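You operate a simulated robot arm through the tools that you are given. There is no shell and no other tool.

You run a simulated robot arm. Do the job below in one go: nothing can be reset, and whatever is moved stays where it is left.

## Task
Put one small scoop of berry and one big scoop of melon into the steel bowl.
Fine: a scoop goes into one tub only; put both back and stand the bowl on the grey mat. Set down upright: small plain scoop, big scoop.

Only the result counts: the job must be done as asked and must still hold three seconds after the hand-in. Knocking over, shifting, dropping, spilling or breaking anything else fails it.

## Robot
A 6-joint arm with a two-finger parallel gripper, fixed in place. Base frame: the origin is at the foot of the arm, x ahead of it, y to its left, z up; the work surface is at about z = 0.84. Lengths are in m, angles in degrees, forces in N, time in s.
Its first joint turns from -166.0 to 166.0 degrees. Payload 3.91 kg.
Tool frame: the origin (TCP) lies between the finger pads and is the grasp point; the fingertips stand 0.03 m ahead of it; z points along the fingers, y is the line along which they close. The gripper opens to 0.11 m. The fingers are 0.02 m wide and 0.01 m thick; the gripper's body (0.048 by 0.112 m) begins 0.055 m behind the TCP.
Orientation is that of the tool frame in the base frame, as a unit quaternion [x, y, z, w]. With the fingers straight down and closing along the base's y, the tool's x points along the base's -x, its y along +y and its z along -z.

## Interface
- The arm moves only by the tool servo_tool. Its argument "rows" is a list of rows, each a list of 6 numbers: the shift along the base's x, y, z in m, then the turn, a rotation vector about the base's x, y, z in degrees. In form: [[dx, dy, dz, wx, wy, wz], ...]. A call has 1 to 20 rows; each row is the pose to reach, as a shift and turn from the pose commanded when the call began. "hand" is the gripper command, from -1 (fully open) to 1 (shut), values between in proportion, set as the call begins (left out, the last holds). Each row takes 0.2 s and may step no farther than 0.05 m and 8.6 degrees from the row before; otherwise, or with a gripper value out of range, the whole call is refused. Where a pose cannot be reached the arm comes as near as it can. A force on the tool above 40 N (or 10 N above the force at the start of the call, whichever is more), or a blocked arm, ends the call early, and 0.2 s more pass. Each finger travels about 0.108 m/s and halts on what it meets, pressing with about 22 N; the grip force reading is that of the motor and also rises with nothing between the fingers. The clock runs only during rows and for 0.2 s after the last one: add rows that repeat a pose to give the fingers time. It gives the time, the measured TCP pose, the force on the tool (base axes), the opening and the grip force at its end, in the units of the frame above (readings bear some noise), with the torque about the TCP (base axes, N m) and any sound that the robot's microphone picked up.
- Cameras (640 x 400 px; columns grow to the right, rows downward): "scene" is fixed at [0.2208, -0.6499, 1.5927]; the picture's right is [0.31, -0.95, 0.00], its down [-0.75, -0.24, -0.61] and it looks along [0.58, 0.19, -0.79] (base axes); focal length 254 px, centre (320, 200). "wrist" rides on the gripper at [0.072, 0.017, -0.103] in the tool frame; the picture's right is [-0.23, 0.97, 0.00], its down [-0.76, -0.18, -0.62] and it looks along [-0.61, -0.14, 0.78] (tool axes); focal length 222 px, centre (320, 200). There is no depth. A picture from a camera that has moved, and an enlarged one, comes with that camera's place and axes in the base frame and with its lens.
- get_image(camera): a new picture of that camera. The clock stands still meanwhile.
- close_up(camera, box): a new picture of the part [left, top, right, bottom] of that camera's present view, enlarged. The clock stands still meanwhile.
- finish_job(): hands the job in; it is judged then, once.

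Nothing tells you positions but the pictures and the camera data. Unless the task says otherwise, let go and move clear before handing in.

The tools are called after "Call:" by a JSON object that holds its "fn" and its "kwargs". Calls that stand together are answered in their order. servo_tool: Moves the arm, as the interface text tells. Its arguments: {"type":"object","properties":{"rows":{"type":"array","items":{"type":"array","items":{"type":"number"}}},"hand":{"type":"number"}},"required":["rows"]} The other tools are called the same way: get_image (camera) takes a picture; close_up (camera, box) takes an enlarged picture of a part of a camera's view; finish_job () hands the job in.

At the start:

```text
t: 0.0
eef_pos: [0.6889, -0.1265, 1.177]
ee_rot: [0.0, 1.0, -0.001, 0.001]
ft_force: [-0.8, -0.6, -0.2]
moment: [-0.02, 0.02, 0.0]
finger_gap: 0.1102
gripper_force: 0.1
```

scene: 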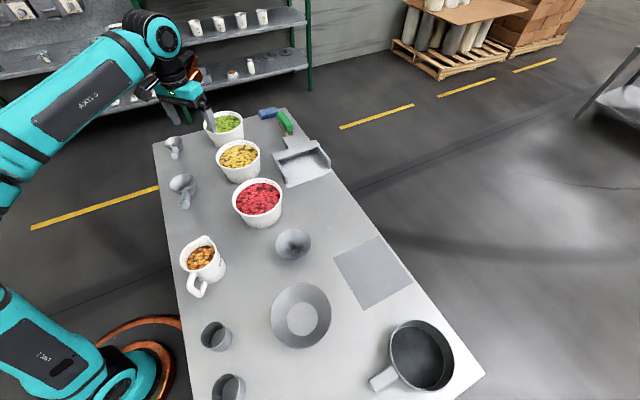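
wrist: 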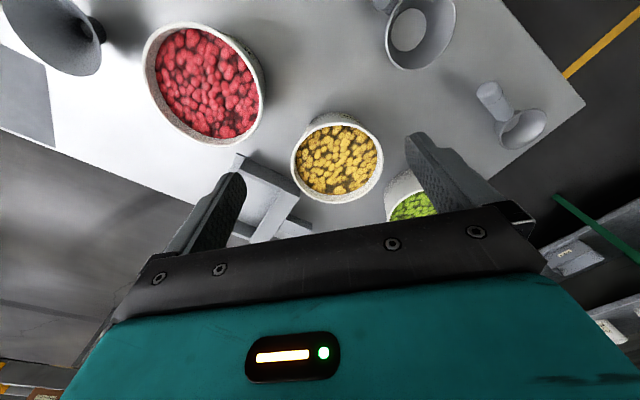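

I see three tubs (green, yellow, red), two scoops on the left, a brown-filled jug, bowls, cups, a grey mat and a big pan. I'll take enlarged views before moving.

Call:
{"fn": "close_up", "kwargs": {"camera": "scene", "box": [140, 90, 340, 215]}}

Call:
{"fn": "close_up", "kwargs": {"camera": "scene", "box": [160, 200, 360, 325]}}

Call:
{"fn": "close_up", "kwargs": {"camera": "scene", "box": [180, 270, 388, 400]}}

Call:
{"fn": "close_up", "kwargs": {"camera": "scene", "box": [300, 220, 500, 400]}}

Call:
{"fn": "close_up", "kwargs": {"camera": "scene", "box": [150, 125, 230, 215]}}

Call:
{"fn": "close_up", "kwargs": {"camera": "wrist", "box": [340, 0, 600, 160]}}

```text
3.20 times, centred on (240, 152) of scene
camera zoom: at [0.2208, -0.6499, 1.5927], right [0.31, -0.95, 0.0], down [-0.75, -0.24, -0.61], along [0.58, 0.19, -0.79], focal length 814 px, centre (576, 352)
```

zoom: 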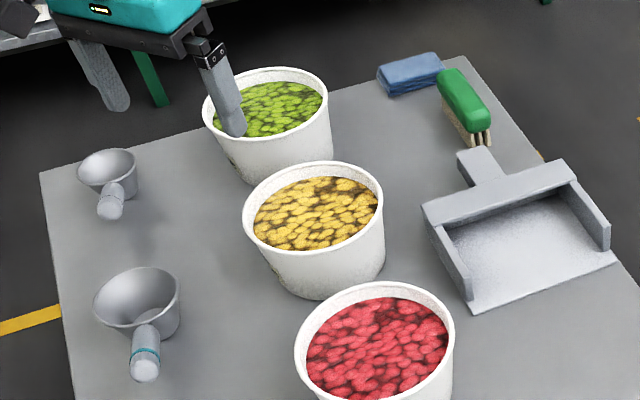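

```text
3.20 times, centred on (260, 262) of scene
camera zoom: at [0.2208, -0.6499, 1.5927], right [0.31, -0.95, 0.0], down [-0.75, -0.24, -0.61], along [0.58, 0.19, -0.79], focal length 814 px, centre (512, 0)
```

zoom: 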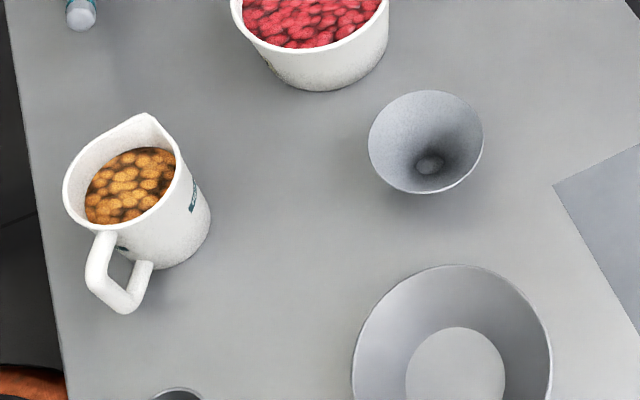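

```text
3.08 times, centred on (284, 335) of scene
camera zoom: at [0.2208, -0.6499, 1.5927], right [0.31, -0.95, 0.0], down [-0.75, -0.24, -0.61], along [0.58, 0.19, -0.79], focal length 782 px, centre (431, -215)
```

zoom: 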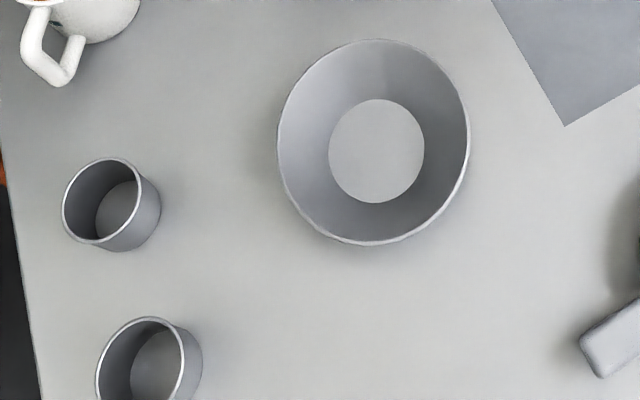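

```text
2.22 times, centred on (400, 310) of scene
camera zoom: at [0.2208, -0.6499, 1.5927], right [0.31, -0.95, 0.0], down [-0.75, -0.24, -0.61], along [0.58, 0.19, -0.79], focal length 565 px, centre (142, -44)
```

zoom: 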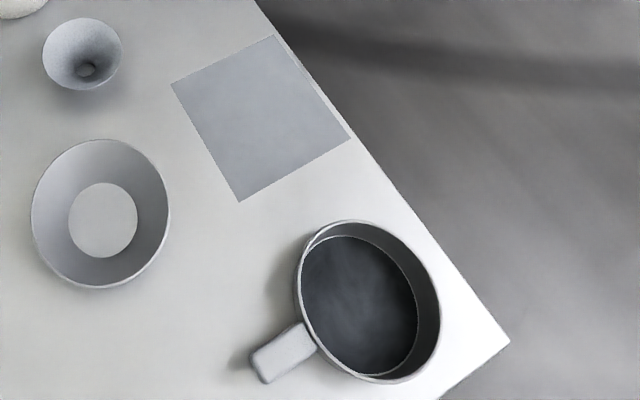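

```text
4.44 times, centred on (190, 170) of scene
camera zoom: at [0.2208, -0.6499, 1.5927], right [0.31, -0.95, 0.0], down [-0.75, -0.24, -0.61], along [0.58, 0.19, -0.79], focal length 1130 px, centre (898, 333)
```

zoom: 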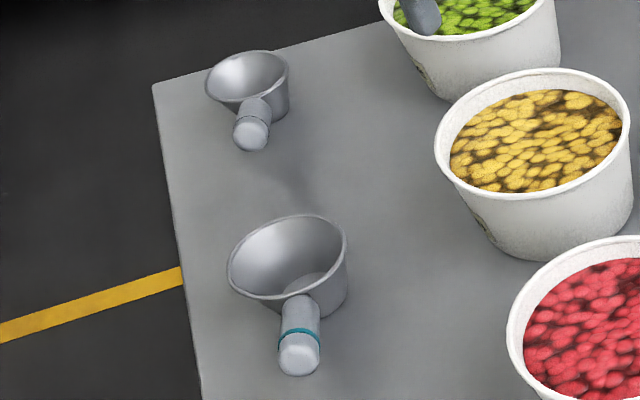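

```text
2.46 times, centred on (470, 80) of wrist
camera zoom: at [0.6159, -0.11, 1.28], right [0.23, 0.97, 0.0], down [0.76, -0.18, 0.62], along [0.61, -0.14, -0.78], focal length 547 px, centre (-49, 495)
```

zoom: 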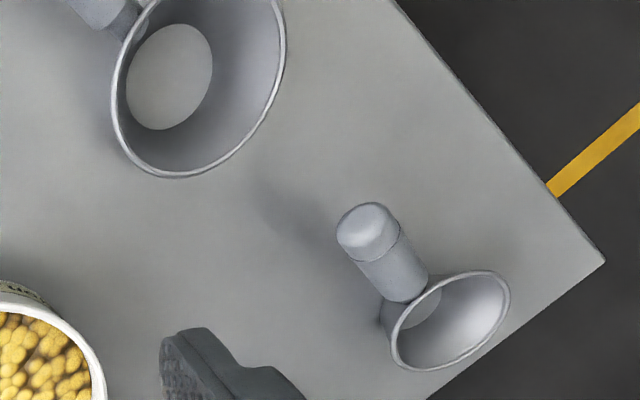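

The small plain scoop is at about (0.84, 0.21), the big banded scoop at (0.65, 0.02), the tubs at (0.63, -0.30), (0.81, -0.13) and (0.96, 0.03), and the bowl probably at (0.36, -0.55). I'll move back to see the tub labels.

Call:
{"fn": "servo_tool", "kwargs": {"rows": [[-0.05, 0, 0, 0, 0, 0], [-0.1, 0.01, 0, 0, 0, 0], [-0.15, 0.02, 0, 0, 0, 0], [-0.2, 0.03, 0, 0, 0, 0], [-0.24, 0.03, -0.03, 0, 0, 0], [-0.24, 0.03, -0.03, 0, 0, 0]]}}

Call:
{"fn": "get_image", "kwargs": {"camera": "wrist"}}

```text
refused: row 2 steps farther than a row can; nothing moved
```

```text
taken
camera wrist: at [0.6159, -0.11, 1.28], right [0.23, 0.97, 0.0], down [0.76, -0.18, 0.62], along [0.61, -0.14, -0.78], focal length 222 px, centre (320, 200)
```

wrist: 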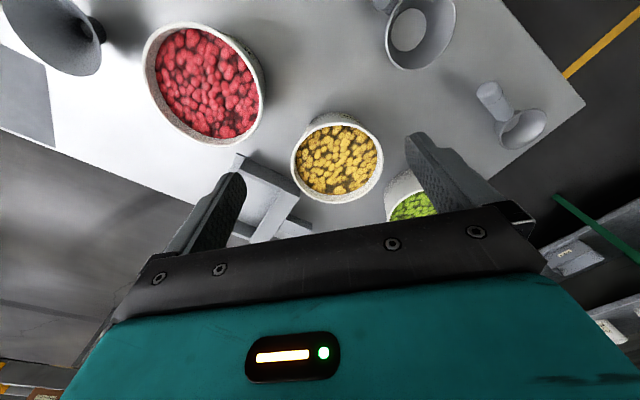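

The picture is upside-down relative to the arm, with +x towards the bottom. I'll move back in smaller steps.

Call:
{"fn": "servo_tool", "kwargs": {"rows": [[-0.045, 0, 0, 0, 0, 0], [-0.09, 0.01, 0, 0, 0, 0], [-0.13, 0.02, 0, 0, 0, 0], [-0.17, 0.03, 0, 0, 0, 0], [-0.21, 0.03, -0.02, 0, 0, 0], [-0.24, 0.03, -0.04, 0, 0, 0], [-0.24, 0.03, -0.04, 0, 0, 0]]}}

Call:
{"fn": "get_image", "kwargs": {"camera": "wrist"}}

```text
t: 1.6
eef_pos: [0.4473, -0.097, 1.1346]
ee_rot: [0.0, 1.0, -0.001, 0.002]
ft_force: [0.8, -0.4, 0.3]
moment: [0.02, 0.05, 0.01]
finger_gap: 0.1102
gripper_force: 0.2
```

```text
taken
camera wrist: at [0.3749, -0.0796, 1.2403], right [0.23, 0.97, 0.0], down [0.76, -0.18, 0.62], along [0.61, -0.14, -0.78], focal length 222 px, centre (320, 200)
```

wrist: 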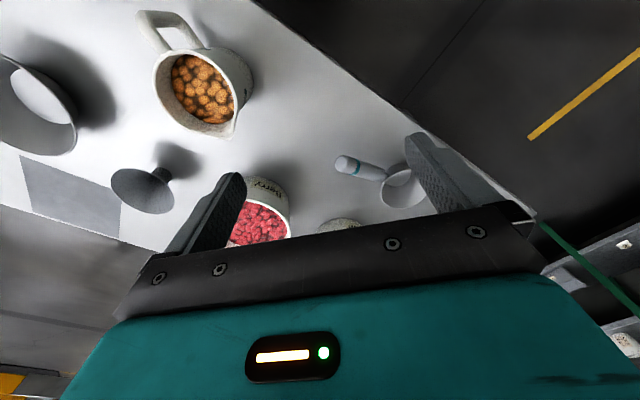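

The red tub's label reads "Berry". I'll tilt the tool forward to read the other two labels and see the scoops from the side.

Call:
{"fn": "servo_tool", "kwargs": {"rows": [[-0.01, 0, 0, 0, -8, 0], [-0.02, 0, -0.01, 0, -16, 0], [-0.03, 0, -0.03, 0, -24, 0], [-0.04, 0, -0.05, 0, -32, 0], [-0.05, 0, -0.07, 0, -40, 0], [-0.05, 0, -0.07, 0, -40, 0]]}}

Call:
{"fn": "get_image", "kwargs": {"camera": "wrist"}}

```text
t: 3.0
eef_pos: [0.3975, -0.0974, 1.0671]
ee_rot: [0.001, 0.939, -0.001, 0.343]
ft_force: [-0.7, -0.3, 0.5]
moment: [-0.04, -0.01, 0.03]
finger_gap: 0.11
gripper_force: 0.1
```

```text
taken
camera wrist: at [0.2764, -0.0801, 1.0995], right [0.17, 0.97, 0.15], down [0.18, -0.18, 0.97], along [0.97, -0.14, -0.21], focal length 222 px, centre (320, 200)
```

wrist: 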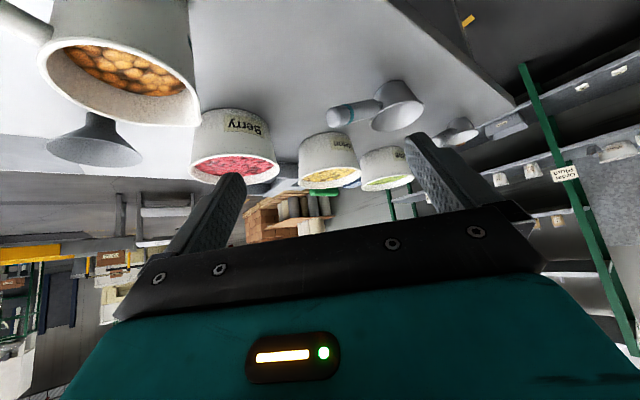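

Call:
{"fn": "close_up", "kwargs": {"camera": "wrist", "box": [280, 120, 420, 200]}}

Call:
{"fn": "close_up", "kwargs": {"camera": "wrist", "box": [310, 60, 500, 180]}}

Call:
{"fn": "close_up", "kwargs": {"camera": "wrist", "box": [30, 60, 290, 200]}}

```text
4.57 times, centred on (350, 160) of wrist
camera zoom: at [0.2764, -0.0801, 1.0995], right [0.17, 0.97, 0.15], down [0.18, -0.18, 0.97], along [0.97, -0.14, -0.21], focal length 1015 px, centre (183, 383)
```

zoom: 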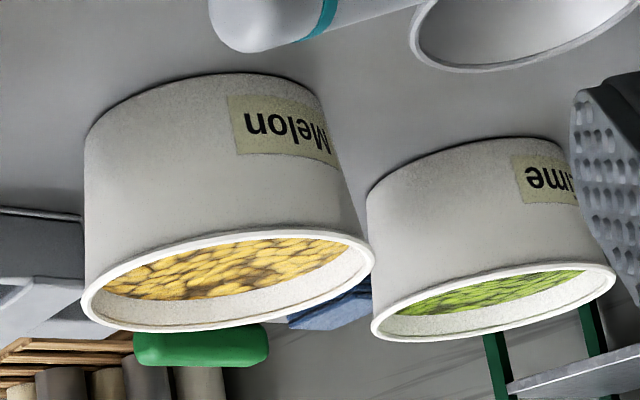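

```text
3.33 times, centred on (405, 120) of wrist
camera zoom: at [0.2764, -0.0801, 1.0995], right [0.17, 0.97, 0.15], down [0.18, -0.18, 0.97], along [0.97, -0.14, -0.21], focal length 740 px, centre (37, 467)
```

zoom: 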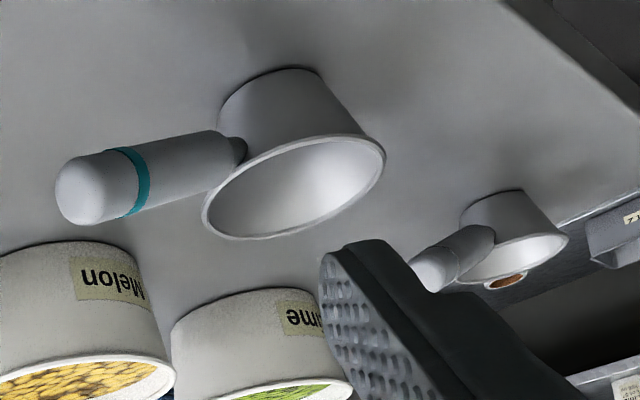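

```text
2.46 times, centred on (160, 130) of wrist
camera zoom: at [0.2764, -0.0801, 1.0995], right [0.17, 0.97, 0.15], down [0.18, -0.18, 0.97], along [0.97, -0.14, -0.21], focal length 547 px, centre (714, 372)
```

zoom: 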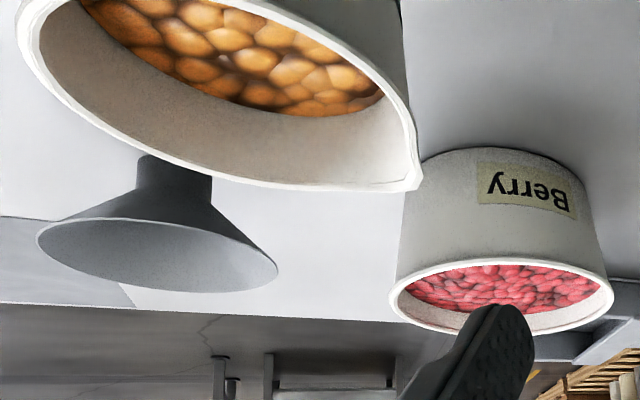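

The yellow tub is Melon, the green one is Lime and the red one is Berry. The cone is a funnel, so the wide dish is the steel bowl. Next I'll view the big scoop from above to measure its handle.

Call:
{"fn": "servo_tool", "kwargs": {"rows": [[0.036, 0.012, 0.01, 0, 6.5, 0], [0.072, 0.024, 0.02, 0, 13, 0], [0.11, 0.036, 0.03, 0, 20, 0], [0.148, 0.05, 0.033, 0, 27, 0], [0.185, 0.063, 0.033, 0, 34, 0], [0.222, 0.0765, 0.033, 0, 40, 0], [0.222, 0.0765, 0.033, 0, 40, 0]]}}

Call:
{"fn": "get_image", "kwargs": {"camera": "wrist"}}

Call:
{"fn": "close_up", "kwargs": {"camera": "wrist", "box": [240, 0, 400, 100]}}

```text
t: 4.6
eef_pos: [0.6213, -0.0204, 1.0981]
ee_rot: [0.0, 1.0, -0.001, 0.0]
ft_force: [0.1, 0.6, 0.0]
moment: [0.01, 0.01, 0.02]
finger_gap: 0.1099
gripper_force: 0.1
```

```text
taken
camera wrist: at [0.5482, -0.003, 1.2024], right [0.23, 0.97, 0.0], down [0.76, -0.18, 0.62], along [0.61, -0.14, -0.78], focal length 222 px, centre (320, 200)
```

wrist: 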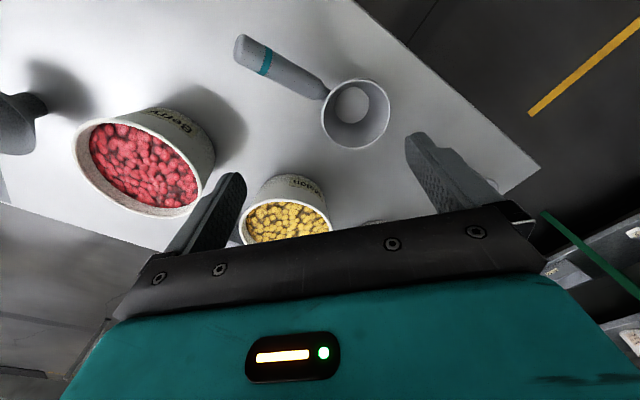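

```text
4.00 times, centred on (320, 50) of wrist
camera zoom: at [0.5482, -0.003, 1.2024], right [0.23, 0.97, 0.0], down [0.76, -0.18, 0.62], along [0.61, -0.14, -0.78], focal length 888 px, centre (320, 800)
```

zoom: 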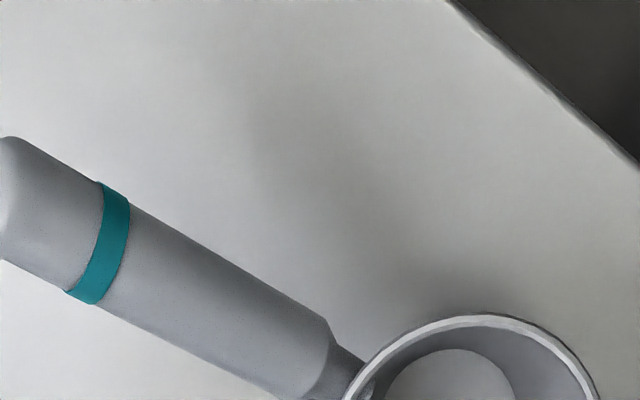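

Measured so far: the big scoop's cup centre is near (0.654, 0.020), its rim at z ≈ 0.895, and its handle rises at an azimuth of about 223°. Next I'll look at the small scoop from above.

Call:
{"fn": "servo_tool", "kwargs": {"rows": [[0.035, 0.03, 0, 0, 0, 0], [0.07, 0.06, 0, 0, 0, 0], [0.105, 0.09, 0, 0, 0, 0], [0.14, 0.12, 0, 0, 0, 0], [0.175, 0.15, 0, 0, 0, 0], [0.2, 0.18, 0, 0, 0, 0], [0.2, 0.18, 0, 0, 0, 0]]}}

Call:
{"fn": "get_image", "kwargs": {"camera": "wrist"}}

Call:
{"fn": "close_up", "kwargs": {"camera": "wrist", "box": [240, 0, 400, 100]}}

```text
t: 6.2
eef_pos: [0.824, 0.1608, 1.0954]
ee_rot: [0.0, 1.0, 0.0, 0.0]
ft_force: [-0.3, 0.0, 0.0]
moment: [0.03, 0.0, 0.03]
finger_gap: 0.1099
gripper_force: 0.0
```

```text
taken
camera wrist: at [0.7516, 0.1772, 1.2002], right [0.23, 0.97, 0.0], down [0.76, -0.18, 0.62], along [0.61, -0.14, -0.78], focal length 222 px, centre (320, 200)
```

wrist: 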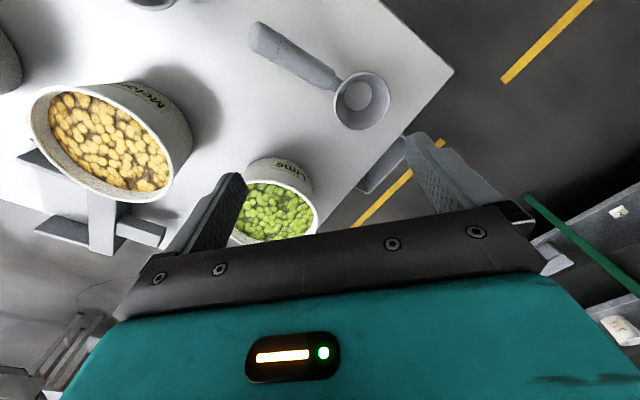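

```text
4.00 times, centred on (320, 50) of wrist
camera zoom: at [0.7516, 0.1772, 1.2002], right [0.23, 0.97, 0.0], down [0.76, -0.18, 0.62], along [0.61, -0.14, -0.78], focal length 888 px, centre (320, 800)
```

zoom: 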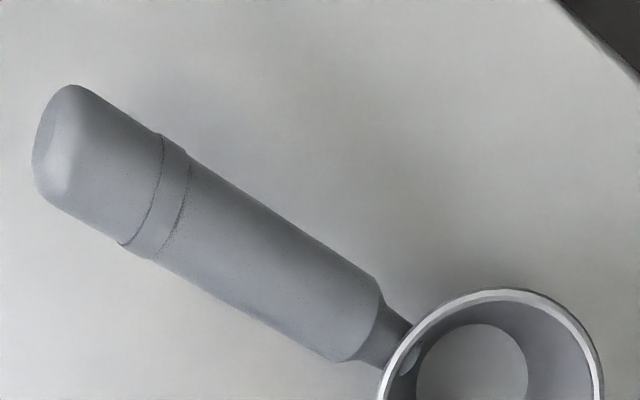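

The small scoop's cup is near (0.847, 0.213), with its handle also pointing to azimuth 225° and rising about 25°. I'll pitch and yaw the tool in line with that handle and stand off from it to check.

Call:
{"fn": "servo_tool", "kwargs": {"rows": [[-0.02, -0.016, -0.006, 0, -7.5, 0], [-0.04, -0.032, -0.012, 0, -15, 0], [-0.06, -0.048, -0.018, 0, -22.5, 0], [-0.08, -0.064, -0.024, 0, -30, 0], [-0.1, -0.08, -0.03, 0, -37.5, 0], [-0.12, -0.094, -0.04, 0, -45, 0], [-0.12, -0.094, -0.04, 0, -45, 0]]}}

Call:
{"fn": "servo_tool", "kwargs": {"rows": [[0, 0, 0, 0, 0, 7.5], [0, 0, 0, 0, 0, 15], [0, 0, 0, 0, 0, 22.5], [0, 0, 0, 0, 0, 30], [0, 0, 0, 0, 0, 37.5], [0, 0, 0, 0, 0, 45], [0, 0, 0, 0, 0, 45]]}}

Call:
{"fn": "get_image", "kwargs": {"camera": "wrist"}}

Call:
{"fn": "get_image", "kwargs": {"camera": "scene"}}

```text
t: 7.8
eef_pos: [0.6996, 0.0641, 1.0588]
ee_rot: [0.0, 0.923, -0.001, 0.384]
ft_force: [-0.1, -0.7, 0.2]
moment: [0.05, -0.03, -0.02]
finger_gap: 0.11
gripper_force: 0.1
```

```text
t: 9.4
eef_pos: [0.701, 0.0639, 1.058]
ee_rot: [-0.355, 0.853, 0.147, 0.355]
ft_force: [-0.2, -0.6, -0.3]
moment: [0.0, -0.01, 0.04]
finger_gap: 0.11
gripper_force: 0.0
```

```text
taken
camera wrist: at [0.5999, -0.011, 1.0811], right [-0.58, 0.8, 0.16], down [0.19, -0.06, 0.98], along [0.79, 0.59, -0.12], focal length 222 px, centre (320, 200)
```

wrist: 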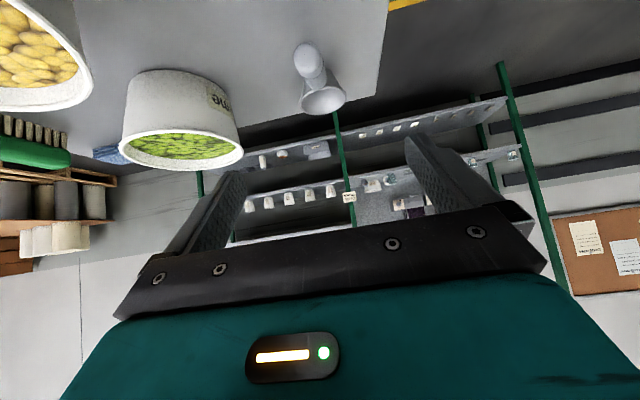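

```text
taken
```

scene: 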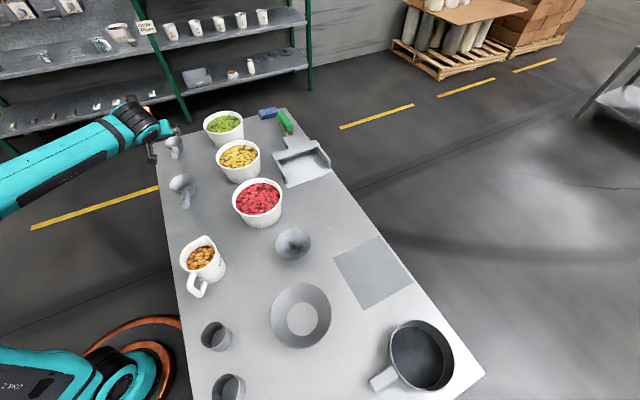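

Call:
{"fn": "close_up", "kwargs": {"camera": "wrist", "box": [270, 30, 370, 120]}}

```text
4.44 times, centred on (320, 75) of wrist
camera zoom: at [0.5999, -0.011, 1.0811], right [-0.58, 0.8, 0.16], down [0.19, -0.06, 0.98], along [0.79, 0.59, -0.12], focal length 987 px, centre (320, 756)
```

zoom: 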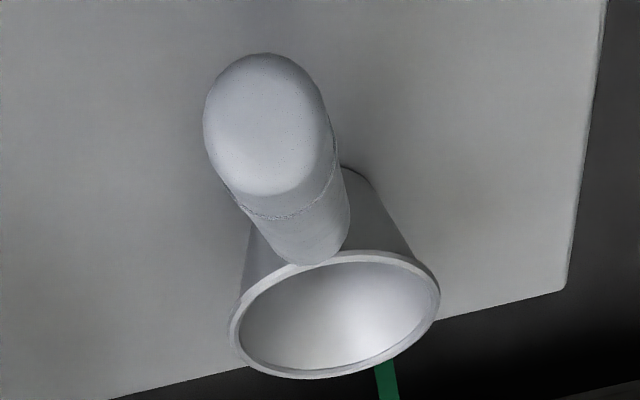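

The handle lines up with the tool. Its end is near (0.748, 0.112, 0.928). I'll go to a close stand-off, check again, then go around the handle.

Call:
{"fn": "servo_tool", "kwargs": {"rows": [[0.011, 0.011, -0.03, 0, 0, 0], [0.022, 0.022, -0.06, 0, 0, 0], [0.0321, 0.033, -0.089, 0, 0, 0], [0.0321, 0.033, -0.089, 0, 0, 0]], "hand": -0.3}}

Call:
{"fn": "get_image", "kwargs": {"camera": "wrist"}}

Call:
{"fn": "close_up", "kwargs": {"camera": "scene", "box": [130, 90, 230, 180]}}

```text
t: 10.4
eef_pos: [0.7329, 0.0991, 0.9689]
ee_rot: [-0.354, 0.853, 0.147, 0.355]
ft_force: [0.5, 0.2, 0.1]
moment: [0.01, 0.02, 0.01]
finger_gap: 0.0715
gripper_force: 0.0
```

```text
taken
camera wrist: at [0.6324, 0.0232, 0.9917], right [-0.57, 0.8, 0.16], down [0.19, -0.06, 0.98], along [0.8, 0.59, -0.12], focal length 222 px, centre (320, 200)
```

wrist: 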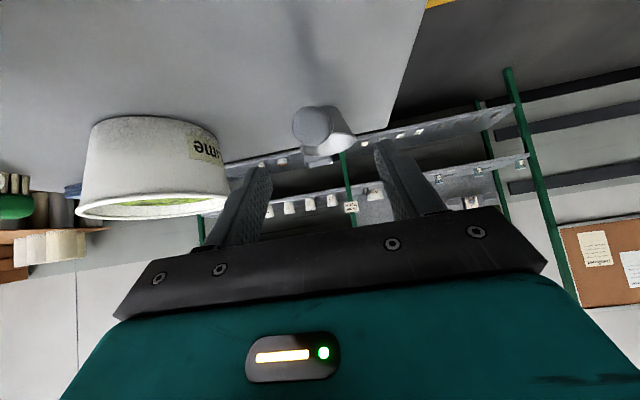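

```text
4.44 times, centred on (180, 135) of scene
camera zoom: at [0.2208, -0.6499, 1.5927], right [0.31, -0.95, 0.0], down [-0.75, -0.24, -0.61], along [0.58, 0.19, -0.79], focal length 1130 px, centre (942, 489)
```

zoom: 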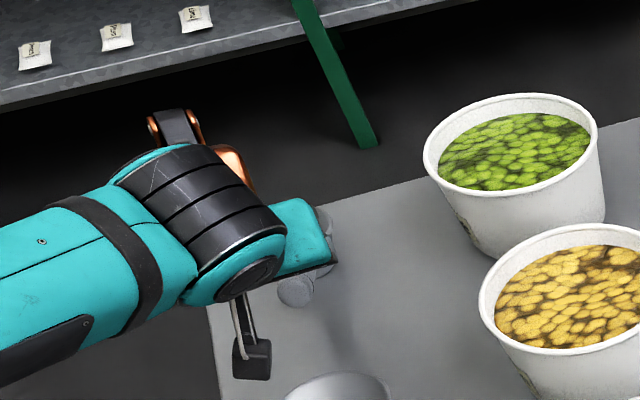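

At this pitch the wrist camera's body would pass close over the big scoop. I'll steepen the tool by 10° and then move in.

Call:
{"fn": "servo_tool", "kwargs": {"rows": [[0.005, 0.005, 0.004, -3.535, 3.535, 0], [0.0096, 0.0096, 0.008, -7.07, 7.07, 0], [0.0096, 0.0096, 0.008, -7.07, 7.07, 0]]}}

Call:
{"fn": "servo_tool", "kwargs": {"rows": [[0.008, 0.008, -0.016, 0, 0, 0], [0.016, 0.016, -0.032, 0, 0, 0], [0.024, 0.024, -0.048, 0, 0, 0], [0.0324, 0.0324, -0.0655, 0, 0, 0], [0.0324, 0.0324, -0.0655, 0, 0, 0]]}}

Call:
{"fn": "get_image", "kwargs": {"camera": "wrist"}}

Call:
{"fn": "close_up", "kwargs": {"camera": "scene", "box": [130, 100, 230, 190]}}

```text
t: 11.2
eef_pos: [0.7427, 0.1084, 0.9788]
ee_rot: [-0.364, 0.881, 0.115, 0.278]
ft_force: [-0.2, 0.6, 0.1]
moment: [0.03, 0.01, -0.02]
finger_gap: 0.0714
gripper_force: 0.1
```

```text
t: 12.4
eef_pos: [0.7755, 0.1409, 0.9135]
ee_rot: [-0.366, 0.88, 0.115, 0.279]
ft_force: [-0.3, 0.4, -0.2]
moment: [0.02, 0.02, 0.02]
finger_gap: 0.0715
gripper_force: 0.0
```

```text
taken
camera wrist: at [0.6787, 0.0686, 0.9571], right [-0.56, 0.82, 0.13], down [0.31, 0.06, 0.95], along [0.77, 0.57, -0.29], focal length 222 px, centre (320, 200)
```

wrist: 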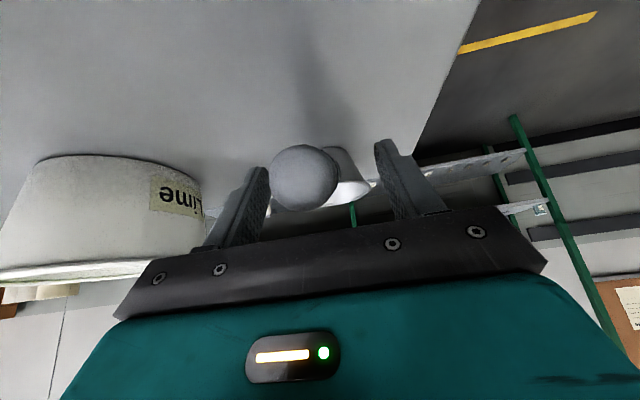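

```text
4.44 times, centred on (180, 145) of scene
camera zoom: at [0.2208, -0.6499, 1.5927], right [0.31, -0.95, 0.0], down [-0.75, -0.24, -0.61], along [0.58, 0.19, -0.79], focal length 1130 px, centre (942, 444)
```

zoom: 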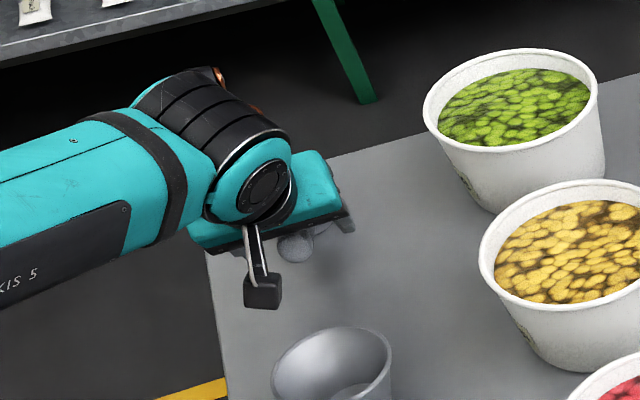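

The handle sits between the fingers as computed. I'll close on it.

Call:
{"fn": "servo_tool", "kwargs": {"rows": [[0, 0, 0, 0, 0, 0], [0, 0, 0, 0, 0, 0], [0, 0, 0, 0, 0, 0], [0, 0, 0, 0, 0, 0], [0, 0, 0, 0, 0, 0]], "hand": 1}}

Call:
{"fn": "get_image", "kwargs": {"camera": "wrist"}}

```text
t: 13.6
eef_pos: [0.7742, 0.14, 0.9125]
ee_rot: [-0.364, 0.881, 0.114, 0.278]
ft_force: [0.9, -1.1, -0.7]
moment: [-0.04, 0.01, -0.04]
finger_gap: 0.0264
gripper_force: 22.0
```

```text
taken
camera wrist: at [0.6787, 0.0686, 0.9572], right [-0.56, 0.82, 0.13], down [0.31, 0.06, 0.95], along [0.77, 0.57, -0.29], focal length 222 px, centre (320, 200)
```

wrist: 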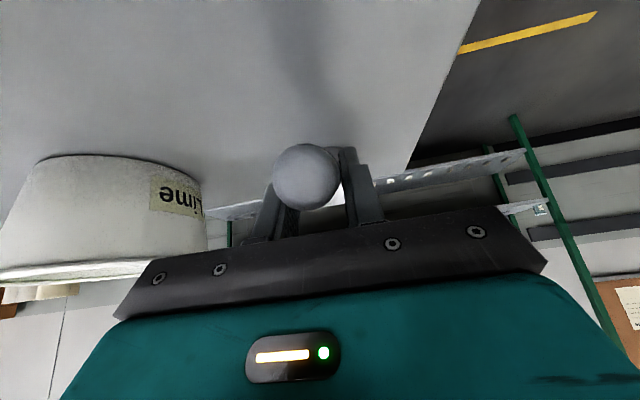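

Gripped, with a gap of 26 mm. I'll lift gently and check that the scoop stays level.

Call:
{"fn": "servo_tool", "kwargs": {"rows": [[0, 0, 0.01, 0, 0, 0], [0, 0, 0.03, 0, 0, 0], [0, 0, 0.06, 0, 0, 0], [0, 0, 0.09, 0, 0, 0], [0, 0, 0.12, 0, 0, 0], [0, 0, 0.14, 0, 0, 0], [0, 0, 0.14, 0, 0, 0]]}}

Call:
{"fn": "get_image", "kwargs": {"camera": "wrist"}}

Call:
{"fn": "close_up", "kwargs": {"camera": "scene", "box": [130, 60, 250, 160]}}

```text
t: 15.2
eef_pos: [0.7768, 0.1409, 1.0522]
ee_rot: [-0.365, 0.881, 0.115, 0.279]
ft_force: [0.0, 0.3, -0.3]
moment: [-0.1, 0.11, -0.03]
finger_gap: 0.0264
gripper_force: 22.2
```

```text
taken
camera wrist: at [0.679, 0.069, 1.0958], right [-0.56, 0.82, 0.13], down [0.31, 0.06, 0.95], along [0.77, 0.57, -0.29], focal length 222 px, centre (320, 200)
```

wrist: 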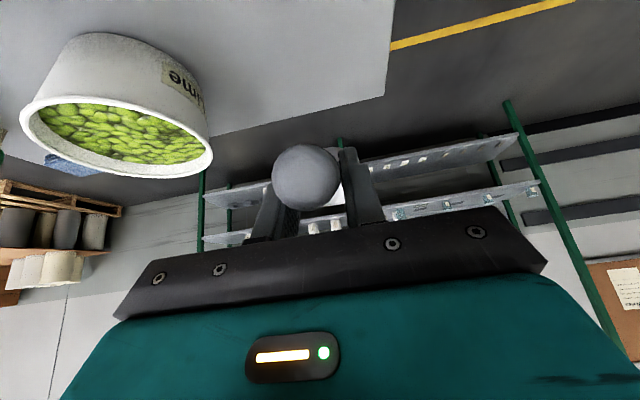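

```text
4.00 times, centred on (190, 110) of scene
camera zoom: at [0.2208, -0.6499, 1.5927], right [0.31, -0.95, 0.0], down [-0.75, -0.24, -0.61], along [0.58, 0.19, -0.79], focal length 1017 px, centre (840, 560)
```

zoom: 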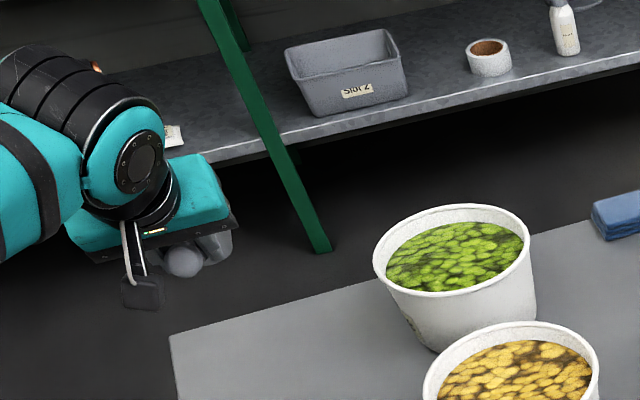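

The scoop is held firmly and level. Next I'll look closely at the berry tub to measure its rim and fill level.

Call:
{"fn": "close_up", "kwargs": {"camera": "scene", "box": [220, 165, 300, 235]}}

Call:
{"fn": "close_up", "kwargs": {"camera": "scene", "box": [200, 130, 280, 200]}}

Call:
{"fn": "close_up", "kwargs": {"camera": "scene", "box": [170, 225, 330, 305]}}

```text
5.71 times, centred on (260, 200) of scene
camera zoom: at [0.2208, -0.6499, 1.5927], right [0.31, -0.95, 0.0], down [-0.75, -0.24, -0.61], along [0.58, 0.19, -0.79], focal length 1453 px, centre (663, 200)
```

zoom: 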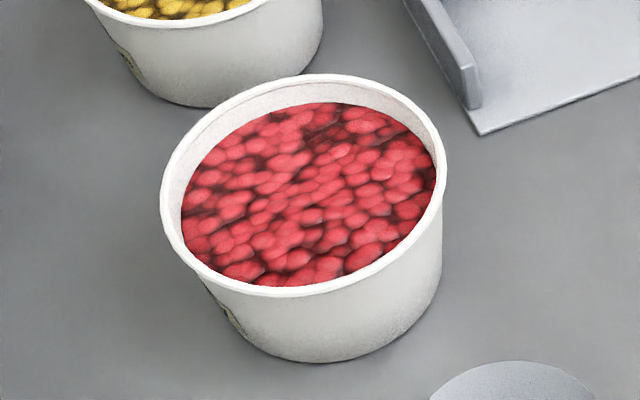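

```text
5.71 times, centred on (240, 165) of scene
camera zoom: at [0.2208, -0.6499, 1.5927], right [0.31, -0.95, 0.0], down [-0.75, -0.24, -0.61], along [0.58, 0.19, -0.79], focal length 1453 px, centre (777, 400)
```

zoom: 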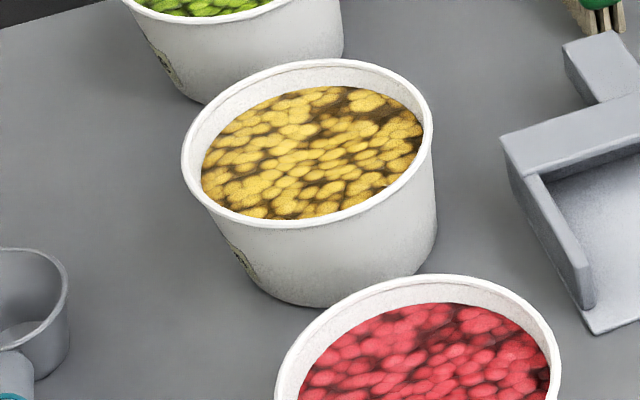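

```text
4.00 times, centred on (250, 265) of scene
camera zoom: at [0.2208, -0.6499, 1.5927], right [0.31, -0.95, 0.0], down [-0.75, -0.24, -0.61], along [0.58, 0.19, -0.79], focal length 1017 px, centre (600, -60)
```

zoom: 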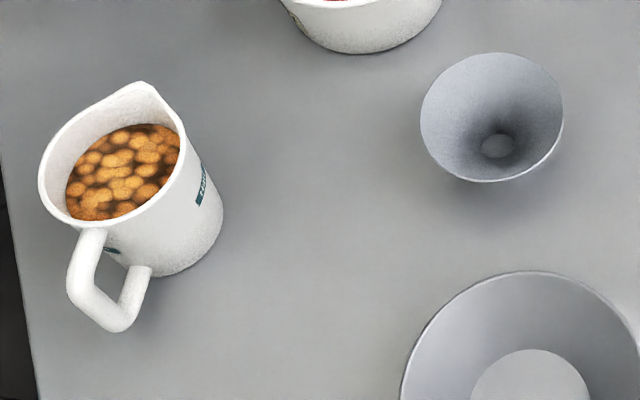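

The berry rim is at z ≈ 0.925 with the fruit about 1.6 cm below it, and the tub's centre is near (0.645, -0.288). I'll carry the small scoop over, yawing so the handle points between the jug and the big scoop.

Call:
{"fn": "servo_tool", "kwargs": {"rows": [[0, 0, 0.025, 0, 0, 0], [-0.018, -0.03, 0.045, 0, 0, -7], [-0.036, -0.06, 0.0665, 0, 0, -14], [-0.054, -0.09, 0.0665, 0, 0, -21], [-0.072, -0.12, 0.0665, 0, 0, -28], [-0.09, -0.15, 0.0665, 0, 0, -35], [-0.108, -0.18, 0.0665, 0, 0, -42], [-0.126, -0.21, 0.0665, 0, 0, -49], [-0.144, -0.24, 0.0665, 0, 0, -56], [-0.162, -0.27, 0.0665, 0, 0, -63], [-0.18, -0.3, 0.0665, 0, 0, -70], [-0.198, -0.33, 0.0665, 0, 0, -77], [-0.216, -0.357, 0.0665, 0, 0, -85], [-0.216, -0.357, 0.0665, 0, 0, -85]]}}

Call:
{"fn": "get_image", "kwargs": {"camera": "wrist"}}

Call:
{"fn": "get_image", "kwargs": {"camera": "scene"}}

Call:
{"fn": "close_up", "kwargs": {"camera": "scene", "box": [170, 125, 310, 215]}}

```text
t: 18.2
eef_pos: [0.5584, -0.2161, 1.1187]
ee_rot: [0.326, 0.896, -0.104, 0.283]
ft_force: [-0.6, 0.4, -1.8]
moment: [0.1, 0.09, 0.04]
finger_gap: 0.0265
gripper_force: 22.1
```

```text
taken
camera wrist: at [0.4784, -0.1269, 1.1625], right [0.77, 0.63, 0.13], down [0.09, -0.31, 0.95], along [0.63, -0.72, -0.29], focal length 222 px, centre (320, 200)
```

wrist: 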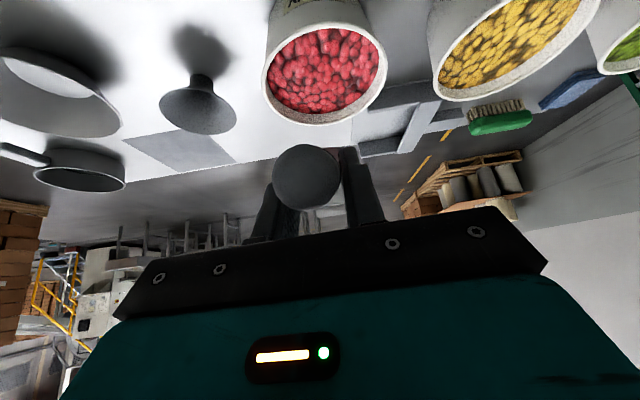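

```text
taken
```

scene: 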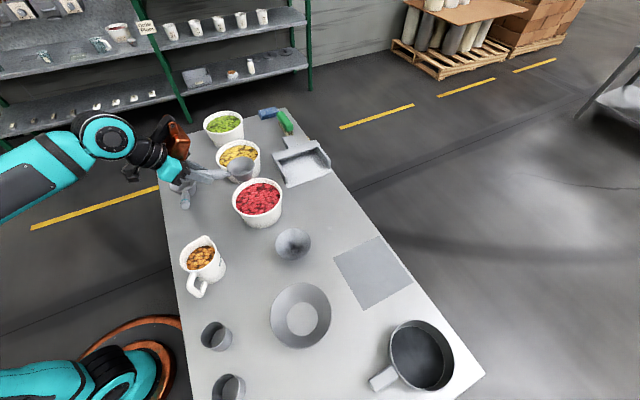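

```text
4.44 times, centred on (240, 170) of scene
camera zoom: at [0.2208, -0.6499, 1.5927], right [0.31, -0.95, 0.0], down [-0.75, -0.24, -0.61], along [0.58, 0.19, -0.79], focal length 1130 px, centre (676, 333)
```

zoom: 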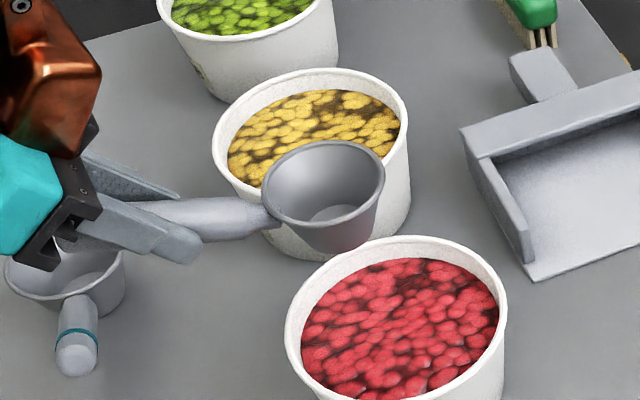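

The scoop is level and where computed. I'll pitch the cup down by 60° above the berry tub.

Call:
{"fn": "servo_tool", "kwargs": {"rows": [[0.0074, -0.0062, 0.0, 4.82, 5.745, 0], [0.0148, -0.0124, 0.0, 9.64, 11.49, 0], [0.0221, -0.0186, 0.0, 14.46, 17.235, 0], [0.0295, -0.0248, 0.0, 19.28, 22.98, 0], [0.0369, -0.0309, 0.0, 24.1, 28.725, 0], [0.0443, -0.0371, 0.0, 28.92, 34.47, 0], [0.0516, -0.0433, 0.0, 33.74, 40.215, 0], [0.059, -0.0495, -0.005, 38.57, 45.96, 0], [0.059, -0.0495, -0.005, 38.57, 45.96, 0]]}}

Call:
{"fn": "close_up", "kwargs": {"camera": "scene", "box": [190, 130, 310, 225]}}

Call:
{"fn": "get_image", "kwargs": {"camera": "wrist"}}

```text
t: 20.2
eef_pos: [0.6119, -0.2624, 1.0907]
ee_rot: [0.335, 0.919, 0.072, -0.197]
ft_force: [0.2, 0.4, -1.8]
moment: [-0.02, -0.01, -0.02]
finger_gap: 0.0264
gripper_force: 22.0
out of reach, approached as far as the arm can: row 8, 9
```

```text
4.21 times, centred on (250, 178) of scene
camera zoom: at [0.2208, -0.6499, 1.5927], right [0.31, -0.95, 0.0], down [-0.75, -0.24, -0.61], along [0.58, 0.19, -0.79], focal length 1071 px, centre (615, 295)
```

zoom: 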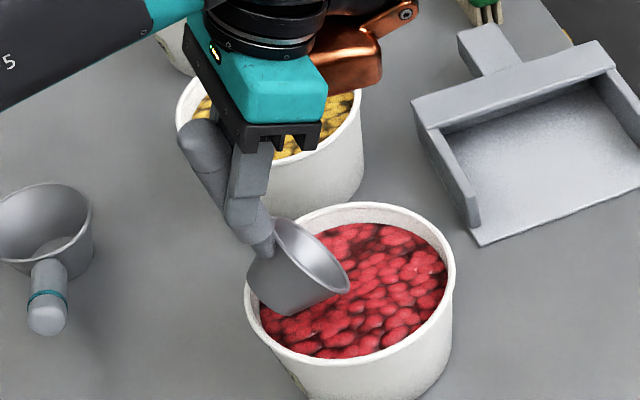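

```text
taken
camera wrist: at [0.6052, -0.2344, 1.2151], right [0.78, 0.61, -0.09], down [0.61, -0.75, 0.25], along [0.09, -0.26, -0.96], focal length 222 px, centre (320, 200)
```

wrist: 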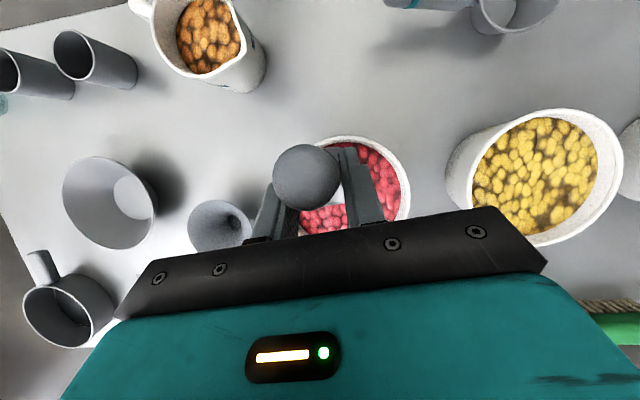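

The 60° pitch is just beyond what the arm can do here, so I'll back off to 50° and check.

Call:
{"fn": "servo_tool", "kwargs": {"rows": [[-0.008, 0.007, -0.007, -3.21, -3.83, 0], [-0.0171, 0.0145, -0.015, -6.43, -7.66, 0], [-0.0171, 0.0145, -0.015, -6.43, -7.66, 0]]}}

Call:
{"fn": "close_up", "kwargs": {"camera": "scene", "box": [190, 130, 310, 225]}}

```text
t: 21.0
eef_pos: [0.5959, -0.2475, 1.0769]
ee_rot: [0.339, 0.932, 0.044, -0.122]
ft_force: [1.0, -1.4, -1.4]
moment: [0.03, 0.03, -0.01]
finger_gap: 0.0267
gripper_force: 22.0
```

```text
4.21 times, centred on (250, 178) of scene
camera zoom: at [0.2208, -0.6499, 1.5927], right [0.31, -0.95, 0.0], down [-0.75, -0.24, -0.61], along [0.58, 0.19, -0.79], focal length 1071 px, centre (615, 295)
```

zoom: 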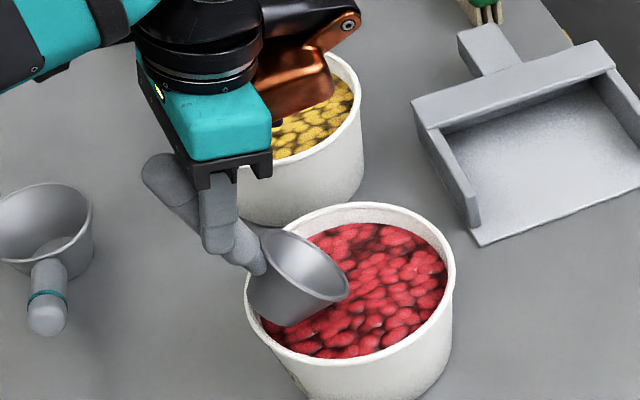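

The arm is now at exactly a 50° cup pitch. I'll plunge into the near side of the berries.

Call:
{"fn": "servo_tool", "kwargs": {"rows": [[0.0054, -0.0035, -0.015, 0, 0, 0], [0.0054, -0.0035, -0.03, 0, 0, 0], [0.0054, -0.0035, -0.045, 0, 0, 0], [0.0054, -0.0035, -0.057, 0, 0, 0], [0.0054, -0.0035, -0.068, 0, 0, 0], [0.0054, -0.0035, -0.079, 0, 0, 0], [0.0054, -0.0035, -0.079, 0, 0, 0]]}}

Call:
{"fn": "close_up", "kwargs": {"camera": "scene", "box": [190, 130, 310, 225]}}

```text
t: 22.6
eef_pos: [0.6015, -0.2513, 0.9984]
ee_rot: [0.339, 0.932, 0.044, -0.123]
ft_force: [4.2, -2.3, -2.0]
moment: [-0.22, -0.35, -0.03]
finger_gap: 0.027
gripper_force: 21.8
```

```text
4.21 times, centred on (250, 178) of scene
camera zoom: at [0.2208, -0.6499, 1.5927], right [0.31, -0.95, 0.0], down [-0.75, -0.24, -0.61], along [0.58, 0.19, -0.79], focal length 1071 px, centre (615, 295)
```

zoom: 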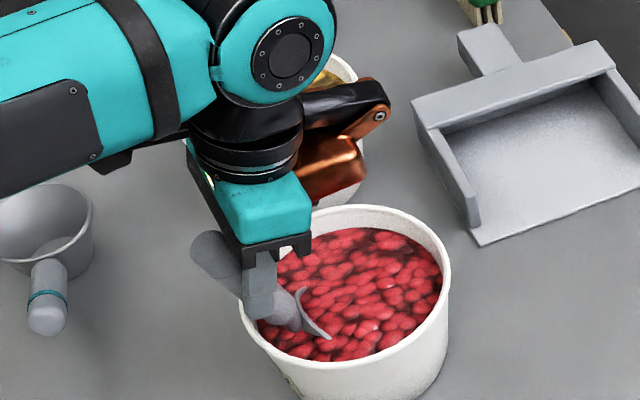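

The cup touched the tub's near wall and nudged the tub by a few millimetres. I'll move it forward off the wall and roll it up through the fruit to 25°.

Call:
{"fn": "servo_tool", "kwargs": {"rows": [[0.0077, -0.0064, 0, 0, 0, 0], [0.0013, -0.0011, -0.003, -3.21, -3.83, 0], [-0.0009, 0.0008, -0.0068, -6.43, -7.66, 0], [-0.0037, 0.0031, -0.0124, -9.64, -11.49, 0], [-0.0067, 0.0056, -0.0184, -12.86, -15.32, 0], [-0.0093, 0.0078, -0.0251, -16.07, -19.15, 0], [-0.0093, 0.0078, -0.0251, -16.07, -19.15, 0]]}}

Call:
{"fn": "close_up", "kwargs": {"camera": "scene", "box": [190, 130, 310, 225]}}

```text
t: 24.2
eef_pos: [0.5926, -0.2434, 0.9725]
ee_rot: [0.341, 0.936, -0.032, 0.083]
ft_force: [3.9, -3.6, 9.4]
moment: [-0.09, -0.11, 0.02]
finger_gap: 0.0267
gripper_force: 21.7
```

```text
4.21 times, centred on (250, 178) of scene
camera zoom: at [0.2208, -0.6499, 1.5927], right [0.31, -0.95, 0.0], down [-0.75, -0.24, -0.61], along [0.58, 0.19, -0.79], focal length 1071 px, centre (615, 295)
```

zoom: 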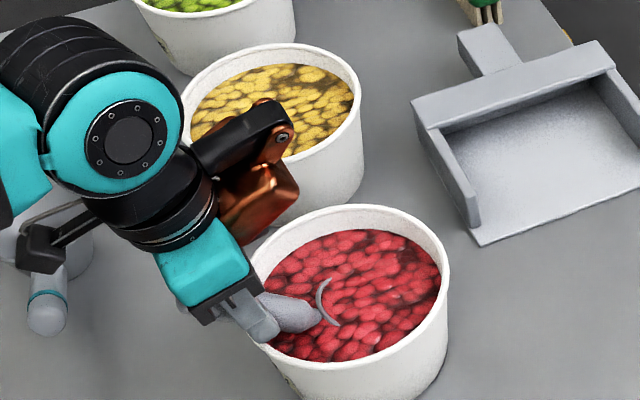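

The cup is nearly buried, with light contact around the rim. I'll rise slowly while levelling it.

Call:
{"fn": "servo_tool", "kwargs": {"rows": [[0.0031, -0.0026, 0.006, 0, 0, 0], [-0.0014, 0.0012, 0.0068, -3.21, -3.83, 0], [-0.0054, 0.0045, 0.0111, -6.43, -7.66, 0], [-0.0088, 0.0074, 0.0199, -9.64, -11.49, 0], [-0.0117, 0.0098, 0.0315, -12.86, -15.32, 0], [-0.014, 0.0118, 0.0477, -16.07, -19.15, 0], [-0.014, 0.0118, 0.07, -16.07, -19.15, 0], [-0.014, 0.0118, 0.1, -16.07, -19.15, 0], [-0.014, 0.0118, 0.1, -16.07, -19.15, 0]]}}

Call:
{"fn": "close_up", "kwargs": {"camera": "scene", "box": [190, 130, 310, 225]}}

Call:
{"fn": "get_image", "kwargs": {"camera": "wrist"}}

```text
t: 26.2
eef_pos: [0.578, -0.2306, 1.0709]
ee_rot: [0.327, 0.895, -0.104, 0.284]
ft_force: [0.1, 0.4, -2.8]
moment: [0.15, 0.15, 0.01]
finger_gap: 0.0269
gripper_force: 22.1
```

```text
4.21 times, centred on (250, 178) of scene
camera zoom: at [0.2208, -0.6499, 1.5927], right [0.31, -0.95, 0.0], down [-0.75, -0.24, -0.61], along [0.58, 0.19, -0.79], focal length 1071 px, centre (615, 295)
```

zoom: 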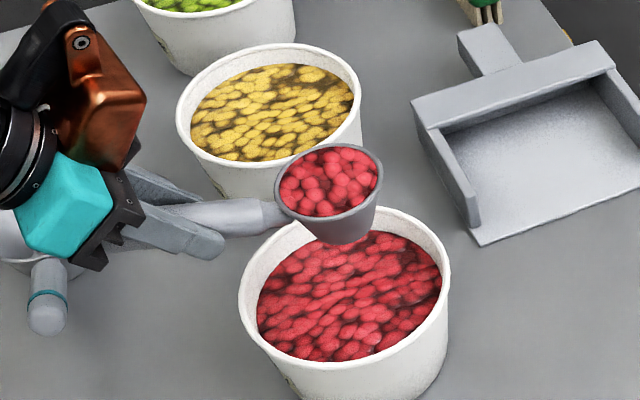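

```text
taken
camera wrist: at [0.4976, -0.1413, 1.115], right [0.77, 0.63, 0.13], down [0.09, -0.31, 0.95], along [0.63, -0.72, -0.29], focal length 222 px, centre (320, 200)
```

wrist: 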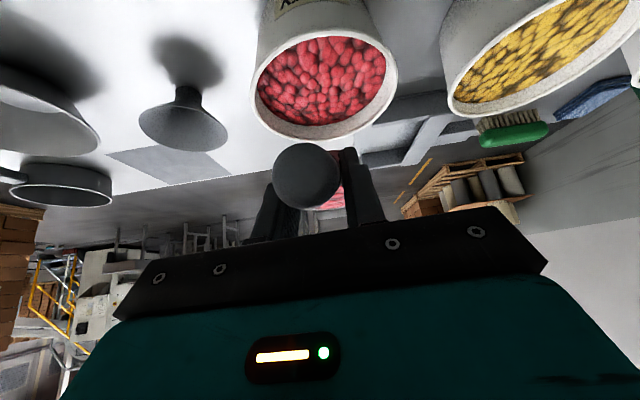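

The small scoop is brim-full of berries. I'll carry it level and high to the bowl, yawing so there is room to tip it.

Call:
{"fn": "servo_tool", "kwargs": {"rows": [[0, 0, 0.015, 0, 0, 0], [-0.012, -0.017, 0.03, 0, 0, 3], [-0.035, -0.048, 0.03, 0, 0, 9], [-0.058, -0.08, 0.03, 0, 0, 16], [-0.081, -0.113, 0.03, 0, 0, 23], [-0.104, -0.146, 0.03, 0, 0, 30], [-0.127, -0.179, 0.03, 0, 0, 37], [-0.15, -0.212, 0.03, 0, 0, 44], [-0.173, -0.245, 0.03, 0, 0, 51], [-0.196, -0.278, 0.03, 0, 0, 58], [-0.219, -0.311, 0.03, 0, 0, 65], [-0.242, -0.342, 0.03, 0, 0, 72], [-0.265, -0.373, 0.03, 0, 0, 79], [-0.288, -0.404, 0.03, 0, 0, 86], [-0.3, -0.423, 0.03, 0, 0, 89], [-0.305, -0.43, 0.03, 0, 0, 90], [-0.305, -0.43, 0.03, 0, 0, 90]]}}

Call:
{"fn": "get_image", "kwargs": {"camera": "scene"}}

Call:
{"fn": "get_image", "kwargs": {"camera": "wrist"}}

Call:
{"fn": "close_up", "kwargs": {"camera": "scene", "box": [230, 260, 390, 360]}}

```text
t: 29.8
eef_pos: [0.2729, -0.6614, 1.1026]
ee_rot: [-0.403, 0.864, 0.127, 0.273]
ft_force: [-0.7, 1.2, -0.8]
moment: [-0.1, 0.1, 0.0]
finger_gap: 0.0269
gripper_force: 22.3
```

```text
taken
```

scene: 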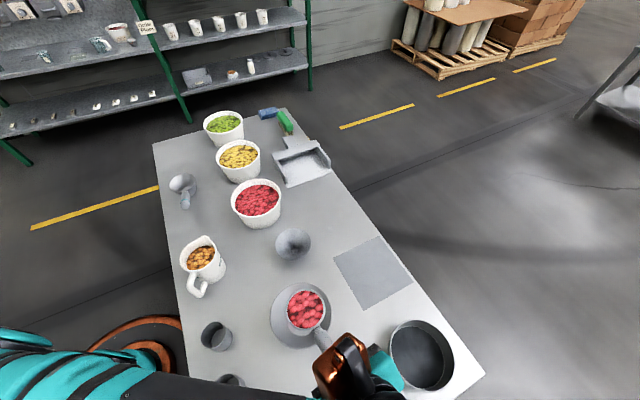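

```text
taken
camera wrist: at [0.1832, -0.7417, 1.1465], right [-0.63, 0.77, 0.13], down [0.31, 0.09, 0.95], along [0.72, 0.63, -0.29], focal length 222 px, centre (320, 200)
```

wrist: 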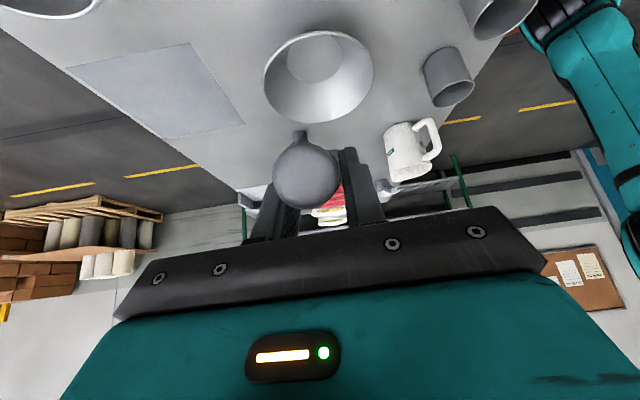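

```text
4.00 times, centred on (310, 310) of scene
camera zoom: at [0.2208, -0.6499, 1.5927], right [0.31, -0.95, 0.0], down [-0.75, -0.24, -0.61], along [0.58, 0.19, -0.79], focal length 1017 px, centre (360, -240)
```

zoom: 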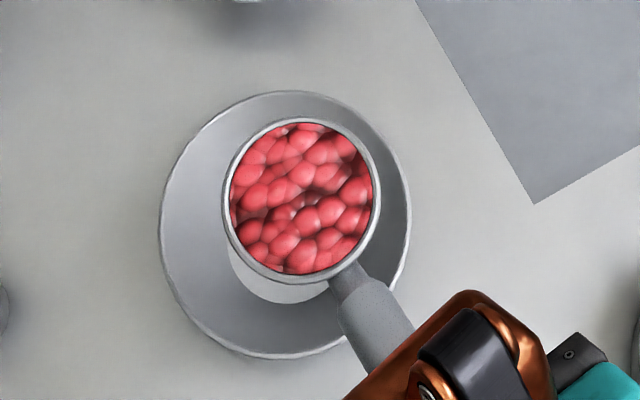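

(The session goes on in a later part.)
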